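You operate a simulated robot arm through the tools that you are given. There is no shell and no other tool. Be economical: measure what you need, move in short steps, check, and stop when the job is done.

The job below is to be done with a simulated robot arm. You get a single attempt, and the scene is never put back.

TASK
Put the white cover from the top of the grey table on the orange disc on the top of the grey table.

The check looks at the end state, three seconds after you hand in, the way a careful person would. Anything else that was tipped, shoved, dropped, spilled or broken makes it a failure. Lids that push on must go on centred and level and be pressed home; caps that screw on are set level and turned clockwise until they are tight.

THE ROBOT
A 6-joint arm with a two-finger parallel gripper, fixed in place. Base frame: the origin is at the foot of the arm, x ahead of it, y to its left, z up; the work surface is at about z = 80. Readings come in cm, rad, newtons and seconds.
With the tool pointing down near the work surface it reaches from about 24 to 64 cm from the base axis. Its first joint turns from -1.152 to 1.152 rad. Payload 2.7 kg.
The tool frame sits at the grasp point between the pads (the TCP): z along the fingers, y along the line on which they close. The tips reach 2.3 cm beyond it. Largest opening 9.4 cm; finger width 3.8, thickness 1; the body of the gripper, 5.4 by 9.6 cm, starts 3.9 cm behind the TCP.
Orientation is told as [roll, pitch, yaw] about the base's x, y, z axes, in that order, counted from this pose: with the fingers straight down and closing along the base's y, the tool's x points along the base's -x, its y along +y and its z along -z.

THE INTERFACE
- The arm moves only by the tool apply_moves. Its argument "increments" is a list of rows, each a list of 3 entries, a list of its own where there are three numbers: the shift along the tool's x, y, z in cm, then the turn, a rotation vector about the tool's x, y, z in rad, then the finger opening in cm, from 0 to 9.4. In form: [[[x, y, z], [wx, wy, wz], claw], ...]. A call has 1 to 20 rows; each row shifts and turns the commanded pose from where the row before left it, along the tool's axes as they then stand. A row lasts 0.2 s, in which the tool goes at most 5 cm and 0.15 rad; a call with a longer step from one row to the next is refused whole, and so is a gripper value outside its range. Where a pose cannot be reached the arm comes as near as it can. A force on the tool above 40 N (or 10 N above the force at the start of the call, whichever is more), or a blocked arm, ends the call early, and 0.2 s more pass. The fingers move at their own pace (about 4.5 cm/s each) and stop on an object; they squeeze with about 44 N. The grip force told is the motor's: it shows also when the fingers shut on nothing. Time passes only in rows, and 0.2 s behind the last, so rows that do not move let the fingers close. It gives the time, the measured TCP pose, the force on the tool (base axes), the opening and the grip force at its end, in the units of the frame above (readings bear some noise), and new pictures: "views" is both (left out), scene, wrist or none.
- Cameras (640 x 400 px; columns grow to the right, rows downward): "scene" is fixed at [7.53, -43.5, 139.55]; the picture's right is [0.74, -0.67, 0.00], its down [-0.44, -0.49, -0.76] and it looks along [0.51, 0.56, -0.65] (base axes); focal length 332 px, centre (320, 200). "wrist" rides on the gripper at [-3.9, 0, -4.4] in the tool frame; the picture's right is [0.00, -1.00, 0.00], its down [0.97, 0.00, -0.24] and it looks along [0.24, 0.00, 0.97] (tool axes); focal length 218 px, centre (320, 200).
- probe_pixels(camera, pixels): there is no depth. For up to 12 entries [column, row, z] of the newest picture of that camera ("zoom" is the newest enlarged one), the place [x, y] in the base frame at which the ray of that pixel passes the height z, good to about 0.3 cm. It takes no simulated time.
- enlarge(camera, box): a new picture of the part [left, top, right, bottom] of that camera's present view, enlarged. It takes no simulated time.
- finish_job(): hands the job in; it is judged then, once.

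Keep the steps short. Do not move on a guess: measure, check each grasp and each placing, and mend mistakes. In all there are 60 turns and 120 pictures (those below and enlarged ones count). Leave the gripper open and the arm clear of the work at the hand-in unless told otherwise, and finish with a single line.

The tools are called after "Call:" as name(argument=value, ...) on one line, values as JSON. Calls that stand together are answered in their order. apply_moves: Moves the arm, as the interface text tells. Its arguments: {"type":"object","properties":{"increments":{"type":"array","items":{"type":"array"}},"views":{"type":"string","enum":["both","scene","wrist","none"]}},"required":["increments"]} The other tools are called the same way: probe_pixels (camera, pixels) gives the place at which the rays of pixels pass given heights; enlarge (camera, box) takes an enlarged picture of a part of a camera's view; finish_job () hands the job in.

At the start:

```text
time: 0.0
tool_pos: [45.93, 9.4, 106.2]
tcp_rot: [0.001, 0.001, -0.001]
contact_force: [-0.3, 1.0, -0.2]
finger_gap: 9.41
grasp_force: 0.0
```

scene: 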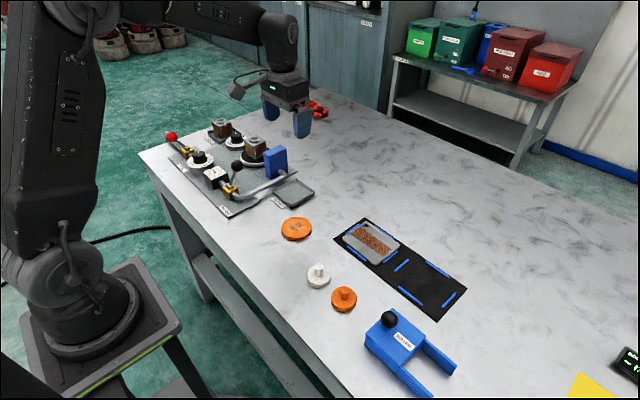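
wrist: 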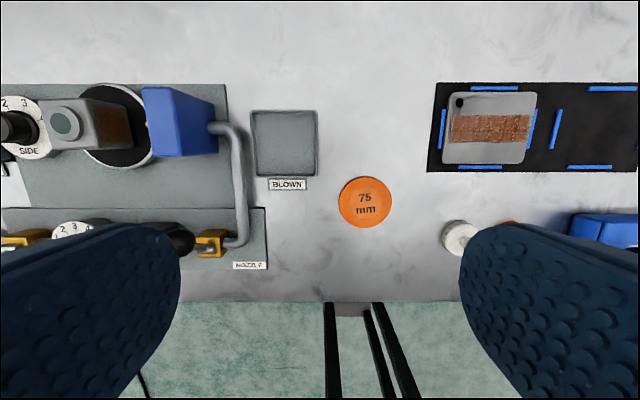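

I see a white knobbed cover near scene (318,275), an orange one near (343,298), and a flat orange disc near (296,229). I'll enlarge this area and measure it.

Call:
enlarge(camera="scene", box=[260, 200, 388, 320])

Call:
probe_pixels(camera="scene", pixels=[[296, 229, 80], [296, 229, 82], [318, 279, 80], [318, 270, 83], [343, 303, 80], [380, 330, 84]])

Call:
enlarge(camera="wrist", box=[320, 160, 580, 300])

```text
3.33 times, centred on (324, 260) of scene
```

zoom: 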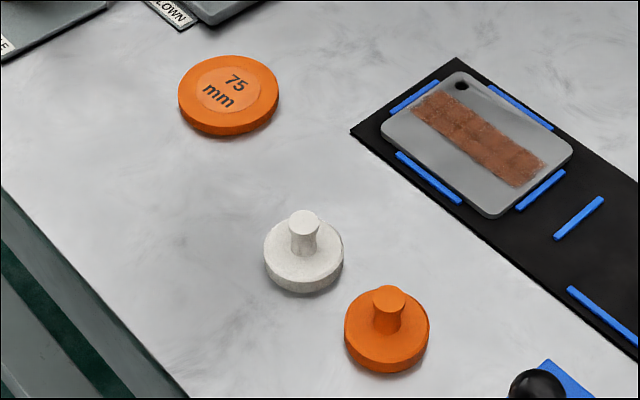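

```text
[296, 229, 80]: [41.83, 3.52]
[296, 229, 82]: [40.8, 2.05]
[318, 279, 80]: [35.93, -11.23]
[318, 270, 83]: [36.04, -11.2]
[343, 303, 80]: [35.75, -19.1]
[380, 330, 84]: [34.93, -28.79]
```

```text
2.46 times, centred on (450, 230) of wrist
```

zoom: 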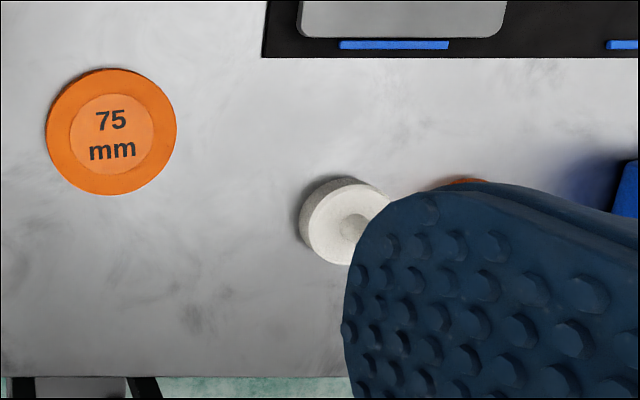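

The disc is at about (41, 3) and the white cover at about (36, -11.2). I'll move to well above the white cover and look with the wrist camera.

Call:
apply_moves(increments=[[[1.65, -3.43, 1], [0, 0, 0], 9.4], [[1.65, -3.43, 1], [0, 0, 0], 9.4], [[1.65, -3.43, 1], [0, 0, 0], 9.4], [[1.65, -3.43, 1], [0, 0, 0], 9.4], [[1.65, -3.43, 1], [0, 0, 0], 9.4], [[1.65, -3.43, 1], [0, 0, 0], 9.4], [[0, 0, 0], [0, 0, 0], 9.4]])

```text
time: 1.6
tool_pos: [36.09, -11.36, 100.39]
tcp_rot: [0.0, 0.001, -0.001]
contact_force: [1.3, 0.1, 0.1]
finger_gap: 9.39
grasp_force: 0.2
```

scene: 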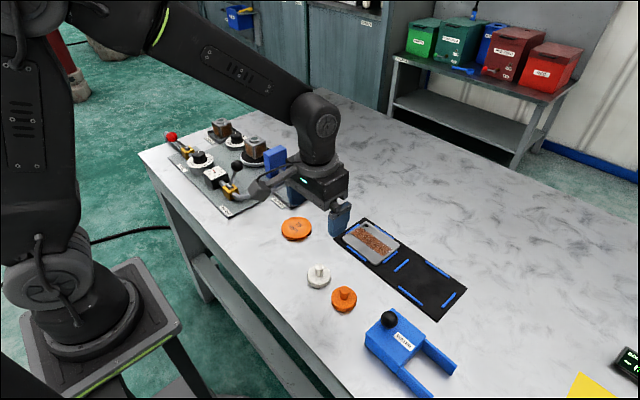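
wrist: 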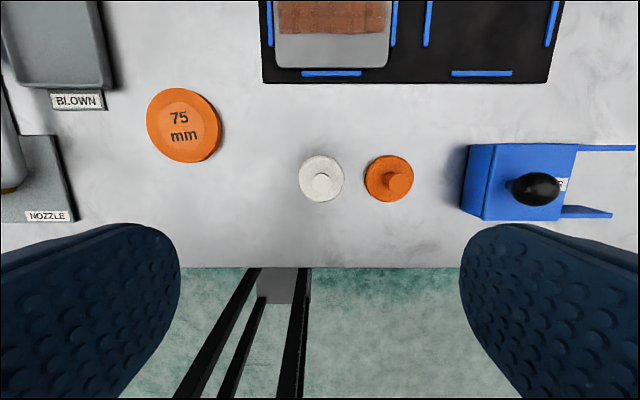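

Now I'll measure the cover, its knob and the disc from the wrist view.

Call:
enlarge(camera="wrist", box=[272, 140, 432, 220])

Call:
probe_pixels(camera="wrist", pixels=[[322, 178, 81], [299, 178, 81], [344, 178, 81], [322, 155, 81], [321, 184, 83], [389, 178, 81], [147, 120, 81], [181, 124, 81], [216, 126, 81], [322, 202, 81]])

Call:
enlarge(camera="scene", box=[296, 250, 376, 320])

```text
4.00 times, centred on (352, 180) of wrist
```

zoom: 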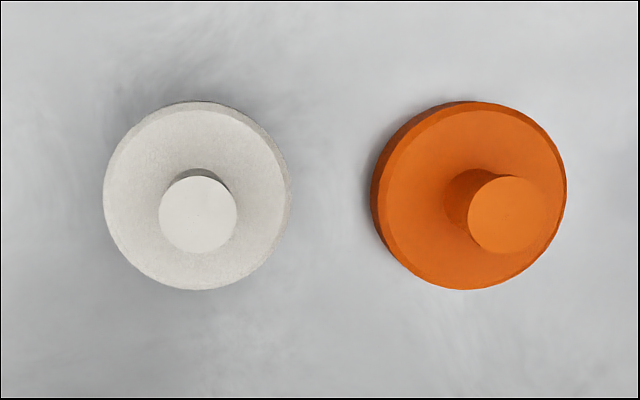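

```text
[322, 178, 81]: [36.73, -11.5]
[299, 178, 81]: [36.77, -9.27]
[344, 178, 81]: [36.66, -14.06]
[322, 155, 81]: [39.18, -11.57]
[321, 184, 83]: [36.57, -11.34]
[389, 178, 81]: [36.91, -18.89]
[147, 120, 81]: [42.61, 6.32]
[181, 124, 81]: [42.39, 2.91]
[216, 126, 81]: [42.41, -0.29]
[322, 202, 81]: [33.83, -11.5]
```

```text
5.71 times, centred on (336, 285) of scene
```

zoom: 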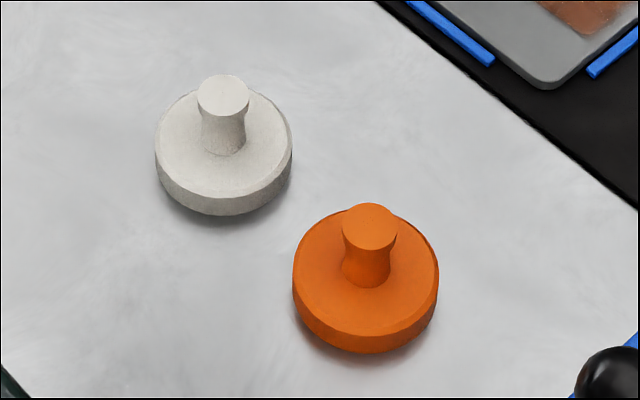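

The cover is about 5 cm across with a waisted knob about 2 cm wide, centred near (36.6, -11.45). I'll align over it, go partway down and look again.

Call:
apply_moves(increments=[[[-0.25, 0, 2], [0, 0, 0], 6], [[-0.2, -0.1, 3], [0, 0, 0], 5], [[0, 0, 3], [0, 0, 0], 5], [[0, 0, 2], [0, 0, 0], 5], [[0, 0, 0], [0, 0, 0], 5]])

```text
time: 2.8
tool_pos: [36.33, -11.28, 90.23]
tcp_rot: [0.001, -0.001, -0.001]
contact_force: [-0.2, 0.1, 0.1]
finger_gap: 5.01
grasp_force: 0.0
```

scene: 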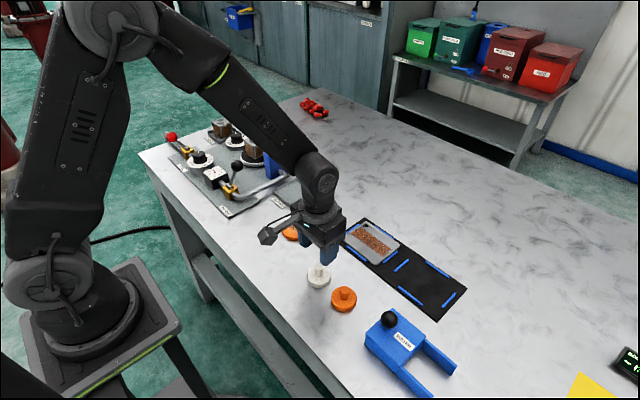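
wrist: 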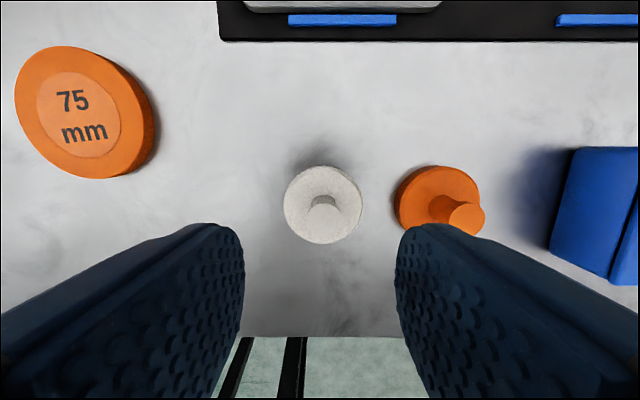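

I'll probe the cover and disc outlines from this closer view.

Call:
enlarge(camera="wrist", box=[262, 150, 390, 260])

Call:
probe_pixels(camera="wrist", pixels=[[284, 204, 81], [362, 204, 81], [323, 166, 81], [323, 243, 81], [323, 212, 83.2], [78, 115, 81.2], [15, 100, 81.2], [153, 130, 80]])

```text
3.64 times, centred on (326, 205) of wrist
```

zoom: 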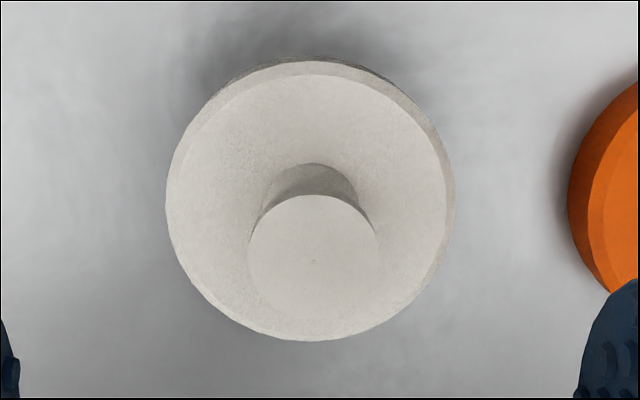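

```text
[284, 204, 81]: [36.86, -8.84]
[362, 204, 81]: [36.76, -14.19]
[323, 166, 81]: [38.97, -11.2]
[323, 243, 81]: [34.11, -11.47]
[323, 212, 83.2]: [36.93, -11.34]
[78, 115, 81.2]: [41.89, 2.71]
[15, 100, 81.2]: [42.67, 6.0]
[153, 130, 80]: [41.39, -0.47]
```

I'll check the true knob centre, about (324,224), at a few heights.

Call:
probe_pixels(camera="wrist", pixels=[[324, 224, 82.5], [324, 224, 83], [324, 224, 83.5], [307, 224, 83], [341, 224, 83], [324, 224, 84], [324, 224, 83], [324, 224, 83]])

Call:
probe_pixels(camera="wrist", pixels=[[323, 166, 80.8], [323, 243, 80.8], [284, 204, 80.8], [362, 204, 80.8]])

```text
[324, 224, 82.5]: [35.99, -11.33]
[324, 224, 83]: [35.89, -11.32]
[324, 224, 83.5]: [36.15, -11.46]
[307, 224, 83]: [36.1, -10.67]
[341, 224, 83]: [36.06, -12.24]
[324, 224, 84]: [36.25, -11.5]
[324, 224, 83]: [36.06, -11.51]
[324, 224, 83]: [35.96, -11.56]
```

```text
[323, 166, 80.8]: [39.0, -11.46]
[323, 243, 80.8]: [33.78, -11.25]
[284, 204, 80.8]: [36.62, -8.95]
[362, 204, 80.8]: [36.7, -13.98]
```

The knob centre is about (36.2, -11.43) with its top near 83.3. I'll go down until the tips are around z = 81.8 beside the knob.

Call:
apply_moves(increments=[[[0, -0.13, 2], [0, 0, 0], 5], [[0, 0, 2], [0, 0, 0], 5], [[0, 0, 1.5], [0, 0, 0], 5], [[0, 0, 0.6], [0, 0, 0], 5], [[0, 0, 0], [0, 0, 0], 5]])

Call:
enlarge(camera="scene", box=[280, 240, 376, 310])

```text
time: 4.0
tool_pos: [36.41, -11.38, 84.13]
tcp_rot: [0.001, 0.002, -0.001]
contact_force: [-0.3, -0.5, -0.2]
finger_gap: 5.01
grasp_force: 0.1
```

scene: 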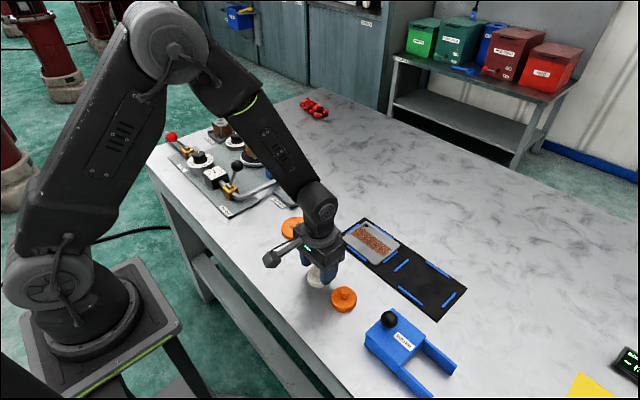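
wrist: 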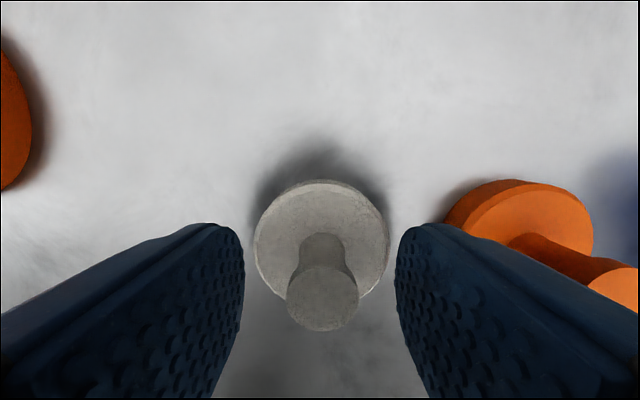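

```text
5.71 times, centred on (328, 275) of scene
```

zoom: 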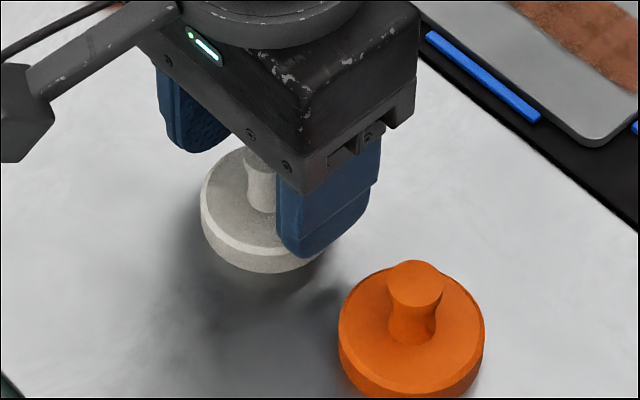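

The knob sits between the fingers, which are clear of the plate. Next I'll close on it.

Call:
apply_moves(increments=[[[0, 0, 0], [0, 0, 0], 3], [[0, 0, 0], [0, 0, 0], 1.5], [[0, 0, 0], [0, 0, 0], 0.5], [[0, 0, 0], [0, 0, 0], 0.5], [[0, 0, 0], [0, 0, 0], 0.5]])

```text
time: 5.2
tool_pos: [36.48, -11.42, 84.19]
tcp_rot: [0.0, 0.0, -0.003]
contact_force: [-0.3, -1.1, 2.9]
finger_gap: 1.75
grasp_force: 44.1
```

scene: 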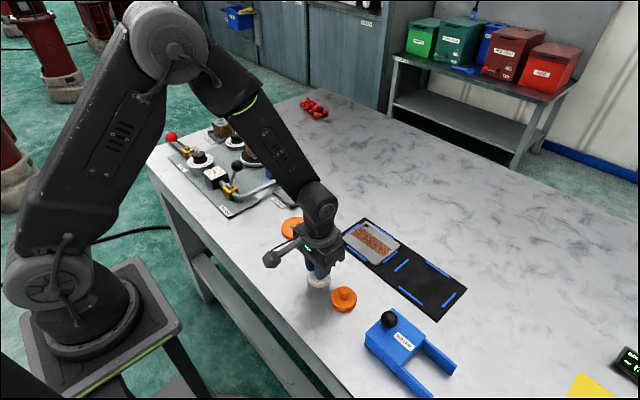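
wrist: 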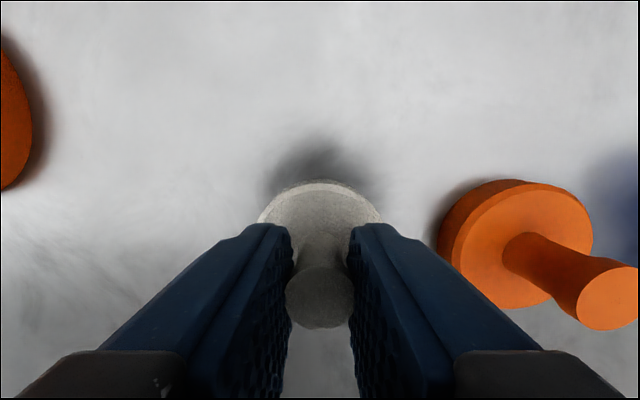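

It holds at 1.75 cm with 44 N. I'll lift it straight up by 8 cm and check.

Call:
apply_moves(increments=[[[0, 0, -0.8], [0, 0, 0], 0.5], [[0, 0, -1.6], [0, 0, 0], 0.5], [[0, 0, -2], [0, 0, 0], 0.5], [[0, 0, -2], [0, 0, 0], 0.5], [[0, 0, -1.6], [0, 0, 0], 0.5], [[0, 0, 0], [0, 0, 0], 0.5], [[0, 0, 0], [0, 0, 0], 0.5]])

Call:
enlarge(camera="scene", box=[264, 190, 376, 270])

```text
time: 6.8
tool_pos: [36.43, -11.44, 92.19]
tcp_rot: [0.001, 0.0, 0.0]
contact_force: [-0.1, -0.2, -0.6]
finger_gap: 1.65
grasp_force: 43.8
```

scene: 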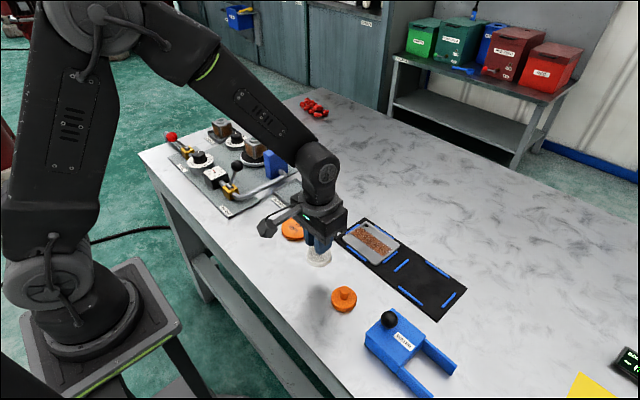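
wrist: 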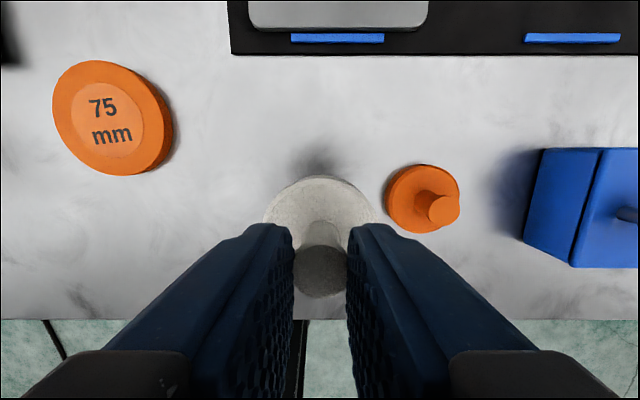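

```text
5.00 times, centred on (320, 230) of scene
```

zoom: 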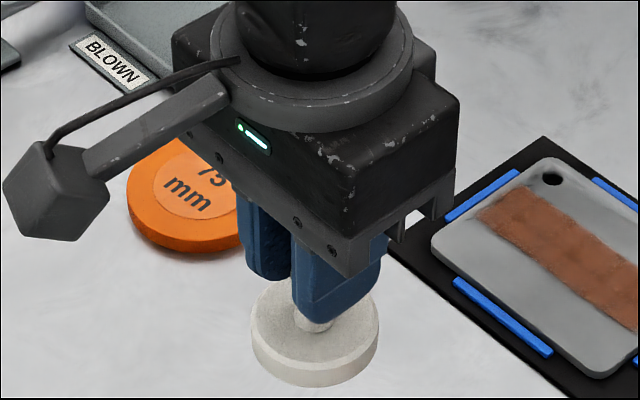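

The cover is held level. I'll measure its offset from the TCP using the far rim (320,176) and the left and right edges, and measure the disc again.

Call:
enlarge(camera="wrist", box=[40, 50, 200, 190])

Call:
probe_pixels(camera="wrist", pixels=[[320, 176, 89.0], [320, 176, 88.6], [264, 220, 89.0], [376, 220, 89.0], [320, 176, 89.0], [320, 176, 89.0], [320, 272, 91.2], [320, 272, 91.2]])

Call:
enlarge(camera="wrist", box=[250, 160, 390, 310])

```text
2.86 times, centred on (120, 120) of wrist
```

zoom: 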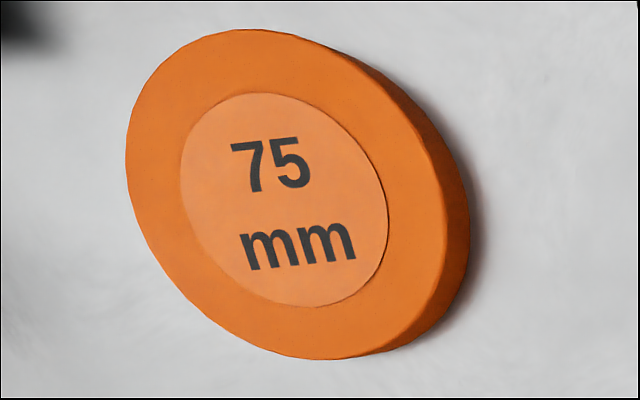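

```text
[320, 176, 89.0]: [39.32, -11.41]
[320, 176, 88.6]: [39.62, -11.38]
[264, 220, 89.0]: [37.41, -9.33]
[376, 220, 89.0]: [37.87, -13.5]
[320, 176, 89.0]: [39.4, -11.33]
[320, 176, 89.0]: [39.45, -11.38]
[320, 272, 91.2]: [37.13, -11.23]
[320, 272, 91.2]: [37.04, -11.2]
```

```text
2.67 times, centred on (320, 235) of wrist
```

zoom: 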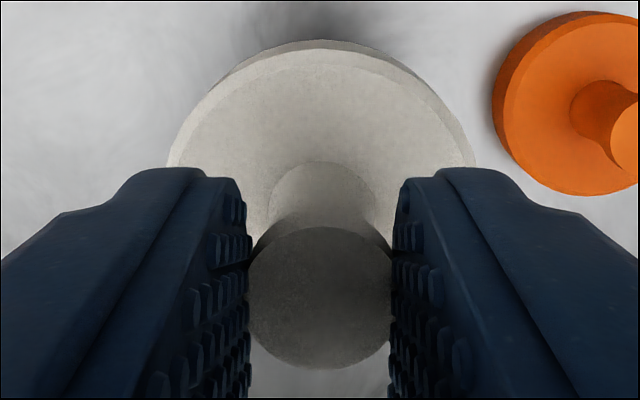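

The disc top is at about z = 81.0, centred near (42.2, 3.05), and the cover sits about 0.1–0.2 cm ahead of the TCP. I'll carry it at this height to over the disc.

Call:
apply_moves(increments=[[[-0.6, 1.5, 0], [0, 0, 0], 0.5], [[-1, 2.6, 0], [0, 0, 0], 0.5], [[-1, 2.6, 0], [0, 0, 0], 0.5], [[-1, 2.6, 0], [0, 0, 0], 0.5], [[-1, 2.6, 0], [0, 0, 0], 0.5], [[-0.7, 1.7, 0], [0, 0, 0], 0.5], [[-0.3, 0.9, 0], [0, 0, 0], 0.5], [[0, 0, 0], [0, 0, 0], 0.5], [[0, 0, 0], [0, 0, 0], 0.5]])

Call:
enlarge(camera="scene", box=[246, 170, 358, 250])

Call:
enlarge(camera="wrist", box=[240, 140, 400, 300])

```text
time: 8.8
tool_pos: [42.3, 3.05, 92.08]
tcp_rot: [0.0, -0.001, 0.002]
contact_force: [-0.4, -0.6, -1.2]
finger_gap: 1.64
grasp_force: 44.7
```

scene: 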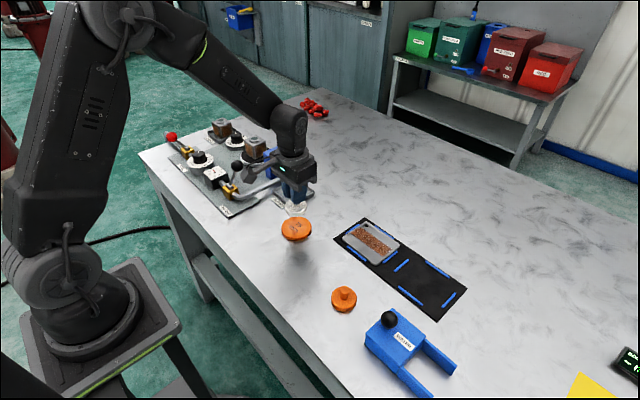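
wrist: 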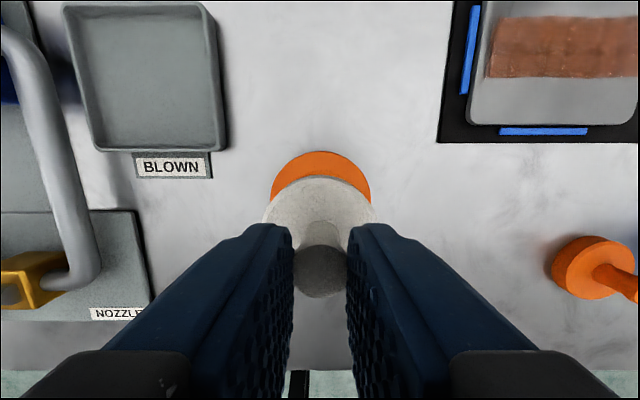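

```text
5.00 times, centred on (302, 210) of scene
```

zoom: 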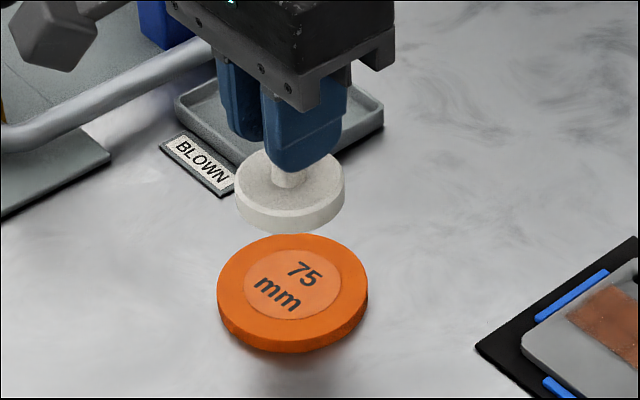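

```text
2.50 times, centred on (320, 220) of wrist
```

zoom: 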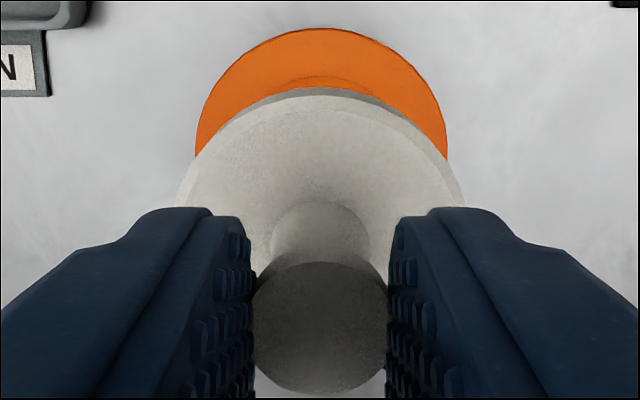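

The cover is centred over the disc in y, and both views put it about 0.35 cm too far in x. I'll correct that and go down to about 1 cm above the disc.

Call:
apply_moves(increments=[[[0.2, 0, 1], [0, 0, 0], 0.5], [[0.15, 0, 1.5], [0, 0, 0], 0.5], [[0, 0, 1.5], [0, 0, 0], 0.5], [[0, 0, 1], [0, 0, 0], 0.5], [[0, 0, 0.6], [0, 0, 0], 0.5], [[0, 0, 0], [0, 0, 0], 0.5]])

Call:
enlarge(camera="scene", box=[246, 185, 358, 255])

Call:
enlarge(camera="wrist", box=[240, 140, 400, 300])

```text
time: 10.2
tool_pos: [41.69, 3.12, 86.38]
tcp_rot: [0.001, -0.001, 0.0]
contact_force: [0.1, 0.4, -0.4]
finger_gap: 1.66
grasp_force: 44.1
```

scene: 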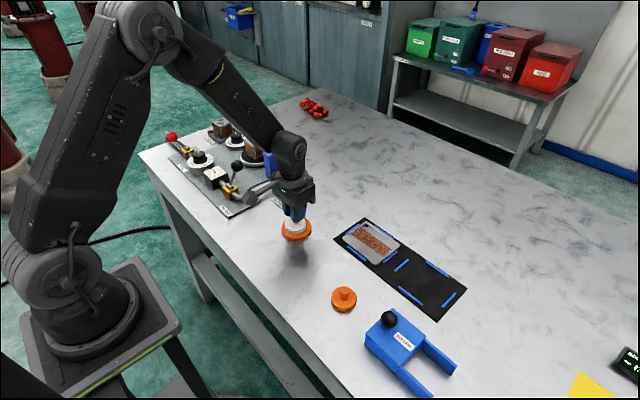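
wrist: 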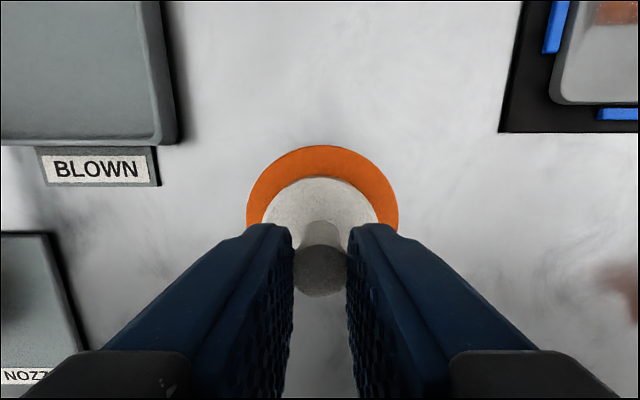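

```text
5.71 times, centred on (302, 220) of scene
```

zoom: 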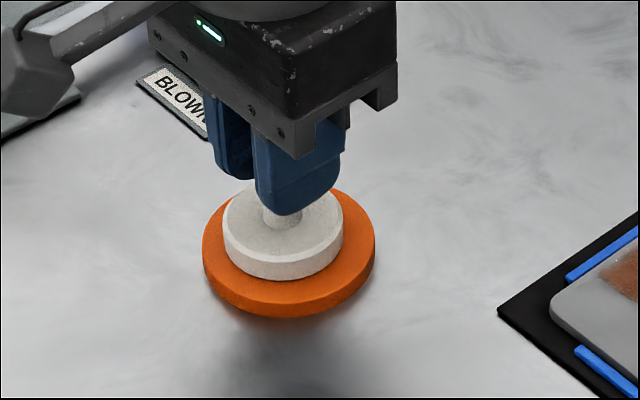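

```text
2.50 times, centred on (320, 220) of wrist
```

zoom: 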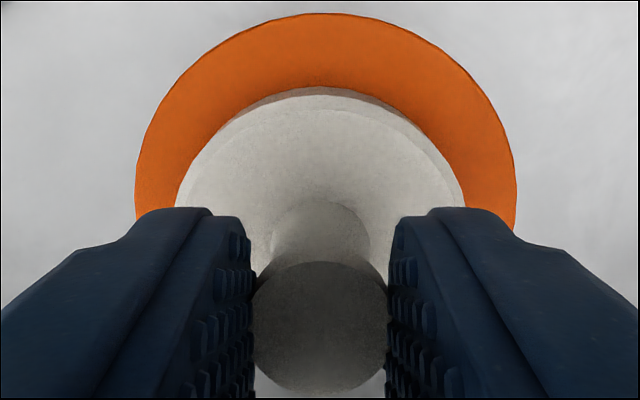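

The cover is about 1 cm above the disc and nearly centred. I'll shift y by -0.07, lower it 0.9 cm and compare again.

Call:
apply_moves(increments=[[[0, -0.07, 0.4], [0, 0, 0], 0.5], [[0, 0, 0.3], [0, 0, 0], 0.5], [[0, 0, 0.2], [0, 0, 0], 0.5], [[0, 0, 0], [0, 0, 0], 0.5], [[0, 0, 0], [0, 0, 0], 0.5]])

Call:
enlarge(camera="scene", box=[264, 205, 328, 245])

Call:
enlarge(camera="wrist", box=[240, 130, 400, 230])

```text
time: 10.8
tool_pos: [41.93, 3.15, 86.44]
tcp_rot: [0.0, -0.003, 0.002]
contact_force: [-5.0, -0.9, 10.4]
finger_gap: 1.66
grasp_force: 43.9
stopped in row 2: the force on the tool passed its limit (the readings are from after the stop); the commanded pose is now the measured one
```

scene: 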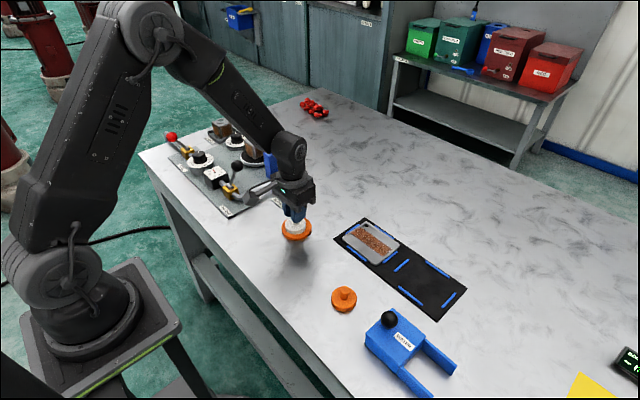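
wrist: 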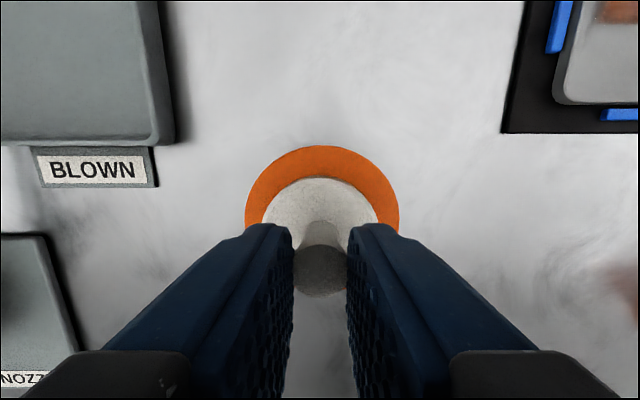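

```text
10.00 times, centred on (296, 225) of scene
```

zoom: 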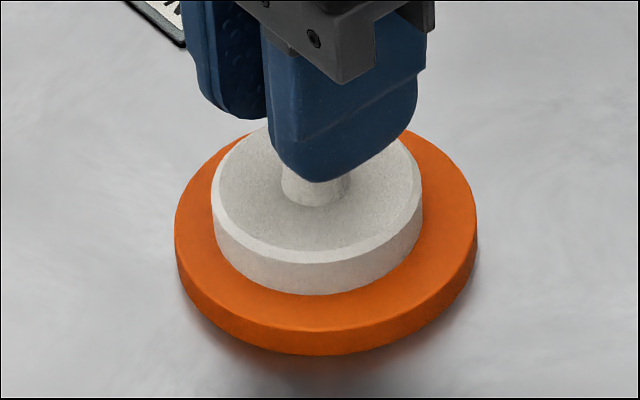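

```text
4.00 times, centred on (320, 180) of wrist
```

zoom: 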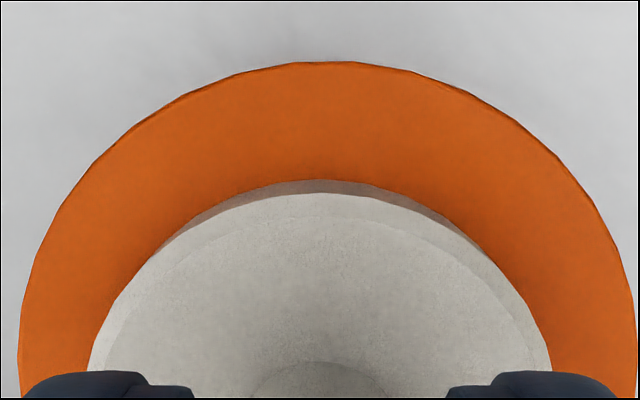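

It has touched the disc with about 10 N. The rings show the cover about 0.15 cm too far in +y and about 0.06 cm short in x. I'll raise it slightly, correct, and lower gently.

Call:
apply_moves(increments=[[[0, 0, -0.4], [0, 0, 0], 0.5], [[-0.06, -0.14, 0], [0, 0, 0], 0.5], [[0, 0, 0], [0, 0, 0], 0.5], [[0, 0, 0.15], [0, 0, 0], 0.5], [[0, 0, 0.1], [0, 0, 0], 0.5], [[0, 0, 0], [0, 0, 0], 0.5]])

Call:
enlarge(camera="scene", box=[264, 205, 328, 245])

Call:
enlarge(camera="wrist", box=[240, 130, 400, 230])

```text
time: 12.2
tool_pos: [42.14, 2.91, 86.47]
tcp_rot: [-0.001, -0.002, 0.001]
contact_force: [0.5, 1.2, -0.7]
finger_gap: 1.68
grasp_force: 44.6
```

scene: 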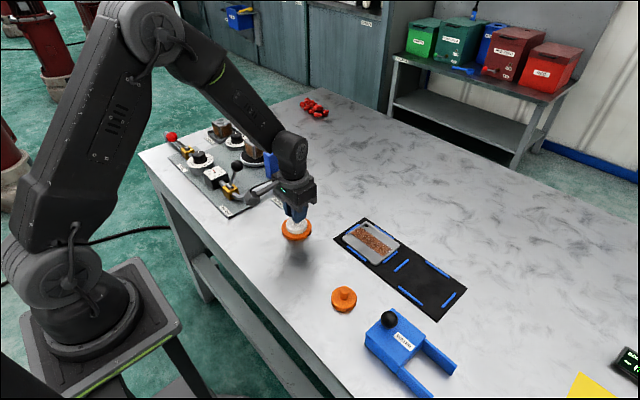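
wrist: 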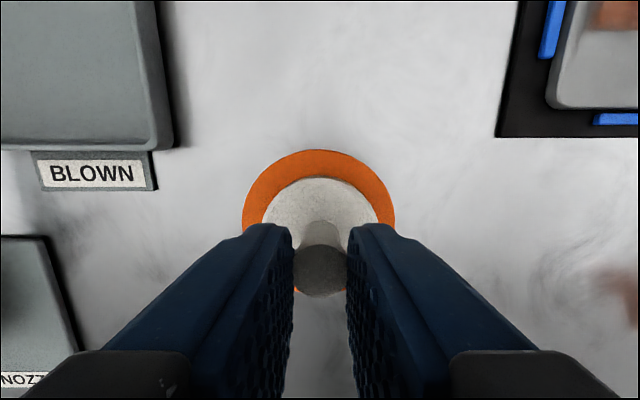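

```text
10.00 times, centred on (296, 225) of scene
```

zoom: 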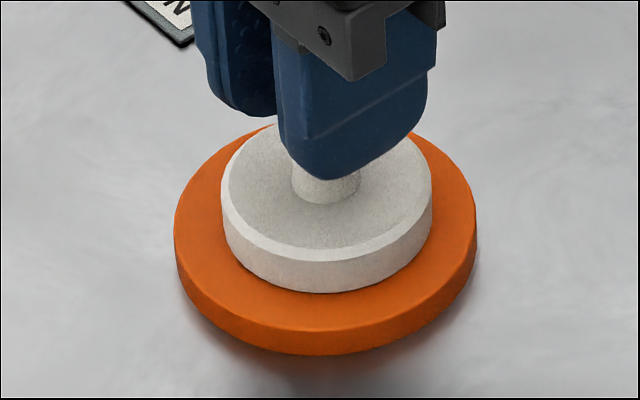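

```text
4.00 times, centred on (320, 180) of wrist
```

zoom: 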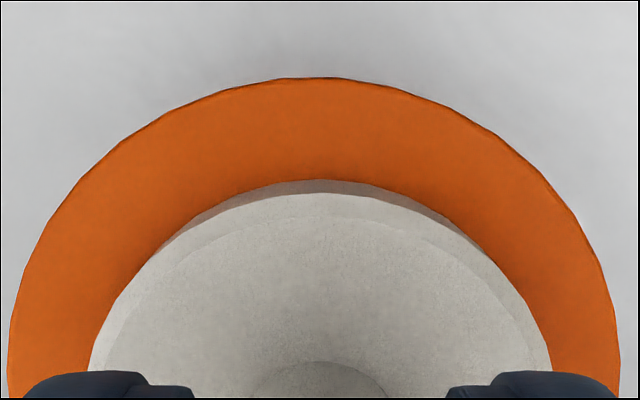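

The offsets are now within about 0.1 cm in both views, and the cover is just above the disc. I'll lower it in small steps until it makes contact.

Call:
apply_moves(increments=[[[0, 0, 0.06], [0, 0, 0], 0.5], [[0, 0, 0.05], [0, 0, 0], 0.5], [[0, 0, 0], [0, 0, 0], 0.5]], views="none")

```text
time: 13.0
tool_pos: [41.95, 2.97, 86.41]
tcp_rot: [0.0, -0.002, 0.002]
contact_force: [-1.7, 2.0, 6.7]
finger_gap: 1.66
grasp_force: 44.3
```

It is in light contact at 6.7 N. I'll check once more before letting go.

Call:
enlarge(camera="scene", box=[264, 205, 328, 245])

Call:
enlarge(camera="wrist", box=[240, 130, 400, 230])

```text
10.00 times, centred on (296, 225) of scene
```

zoom: 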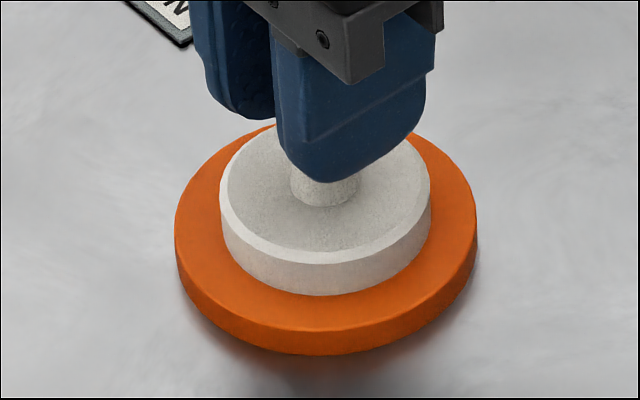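

```text
4.00 times, centred on (320, 180) of wrist
```

zoom: 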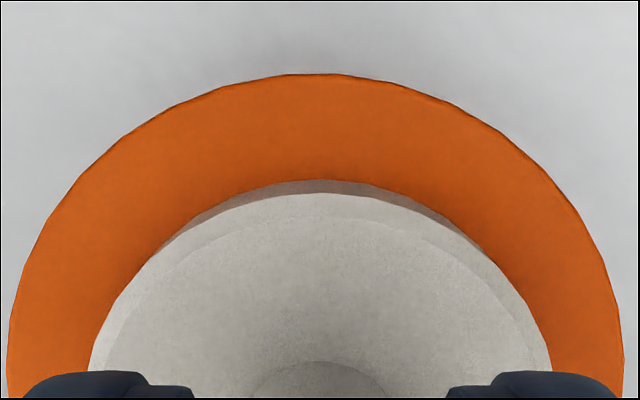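

The cover is seated, centred and level, so I'll open the fingers to 4 cm without moving the arm.

Call:
apply_moves(increments=[[[0, 0, 0], [0, 0, 0], 2.2], [[0, 0, 0], [0, 0, 0], 4], [[0, 0, 0], [0, 0, 0], 4], [[0, 0, 0], [0, 0, 0], 4]])

Call:
enlarge(camera="wrist", box=[220, 130, 420, 310])

```text
time: 14.0
tool_pos: [42.0, 2.78, 86.51]
tcp_rot: [-0.001, -0.002, 0.002]
contact_force: [-0.3, -0.2, 1.3]
finger_gap: 3.98
grasp_force: 0.0
```

scene: 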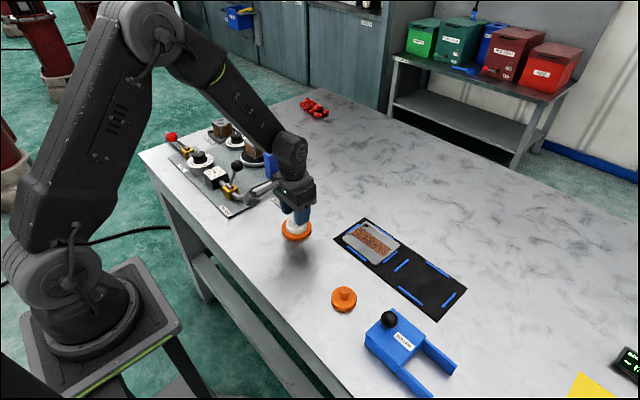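
wrist: 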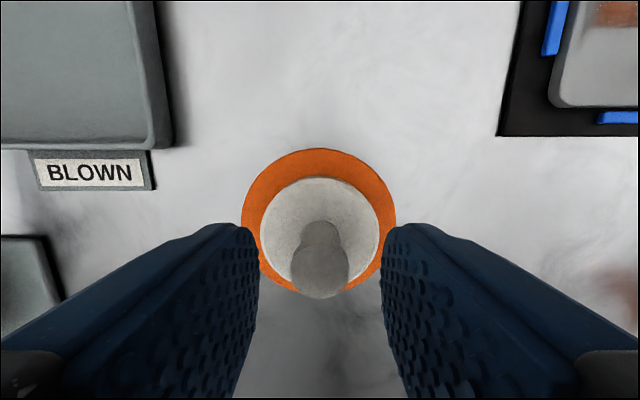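

```text
2.22 times, centred on (320, 220) of wrist
```

zoom: 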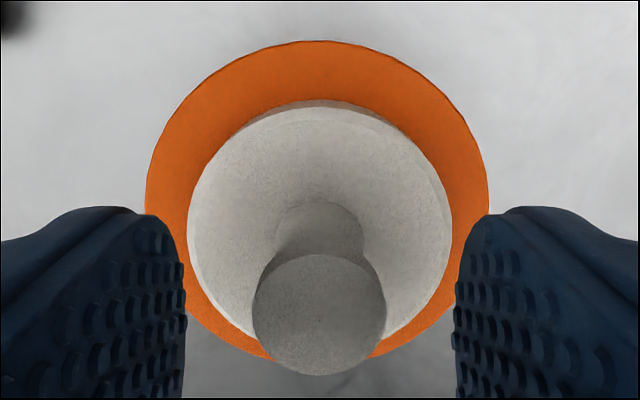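

It's free and sitting on the disc. I'll back straight up and look from above.

Call:
apply_moves(increments=[[[0, 0, -1.5], [0, 0, 0], 4.5], [[0, 0, -3], [0, 0, 0], 5], [[0, 0, -3.5], [0, 0, 0], 6], [[0.5, 0, -4], [0, 0, 0], 8], [[0.5, 0, -4], [0, 0, 0], 9], [[0, 0, 0], [0, 0, 0], 9.4], [[0, 0, 0], [0, 0, 0], 9.4]])

Call:
enlarge(camera="wrist", box=[270, 130, 370, 210])

Call:
enlarge(camera="scene", box=[264, 205, 328, 245])

```text
time: 15.6
tool_pos: [40.86, 3.0, 102.22]
tcp_rot: [0.0, -0.001, 0.002]
contact_force: [0.2, -0.1, 0.0]
finger_gap: 9.42
grasp_force: 0.0
```

scene: 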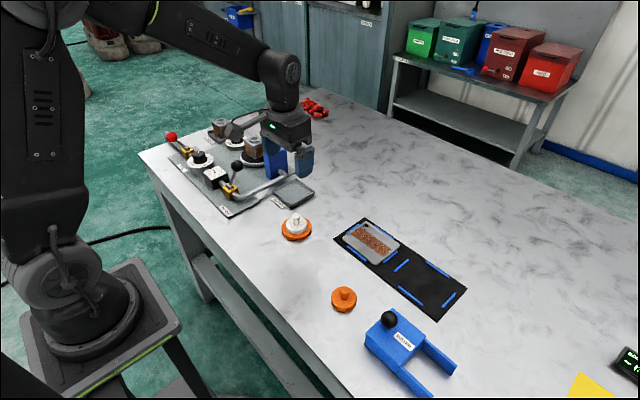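
wrist: 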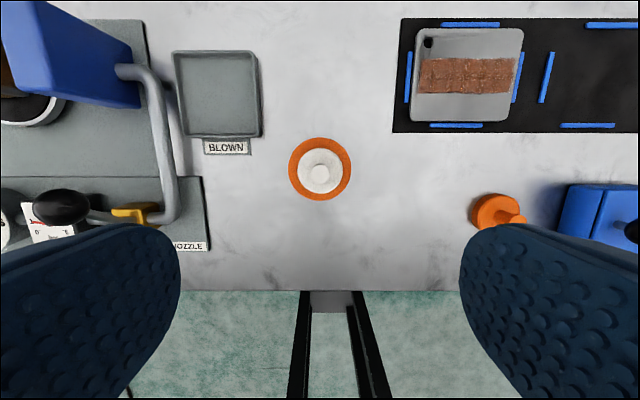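

```text
5.00 times, centred on (320, 170) of wrist
```

zoom: 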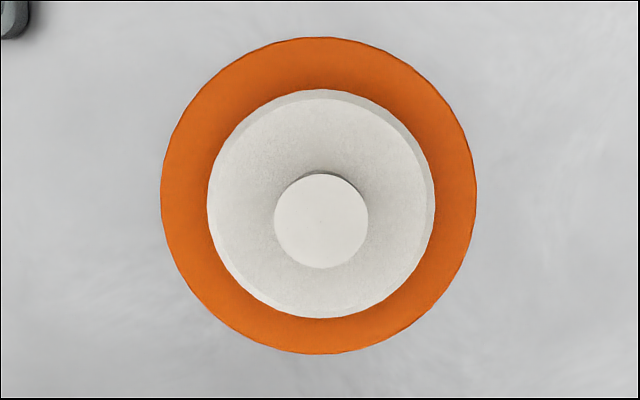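

```text
10.00 times, centred on (296, 225) of scene
```

zoom: 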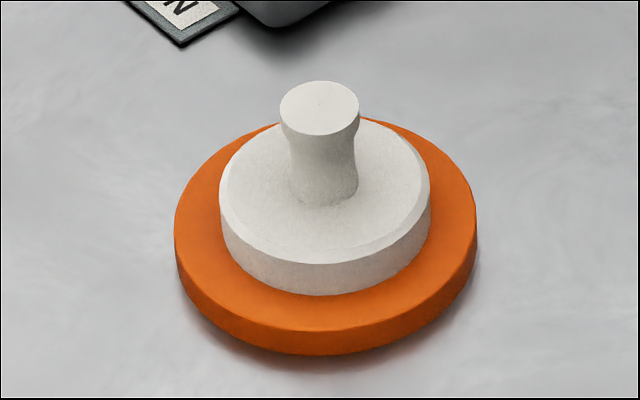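

The white cover lies flat and centred on the orange disc. Nothing else has moved, and the gripper is open and clear, so I'm handing in.

Call:
finish_job()

```text
The job is handed in.
```

The white cover is on the orange 75 mm disc, flat and centred to within about 0.1 cm, with nothing else disturbed and the gripper left open and clear.
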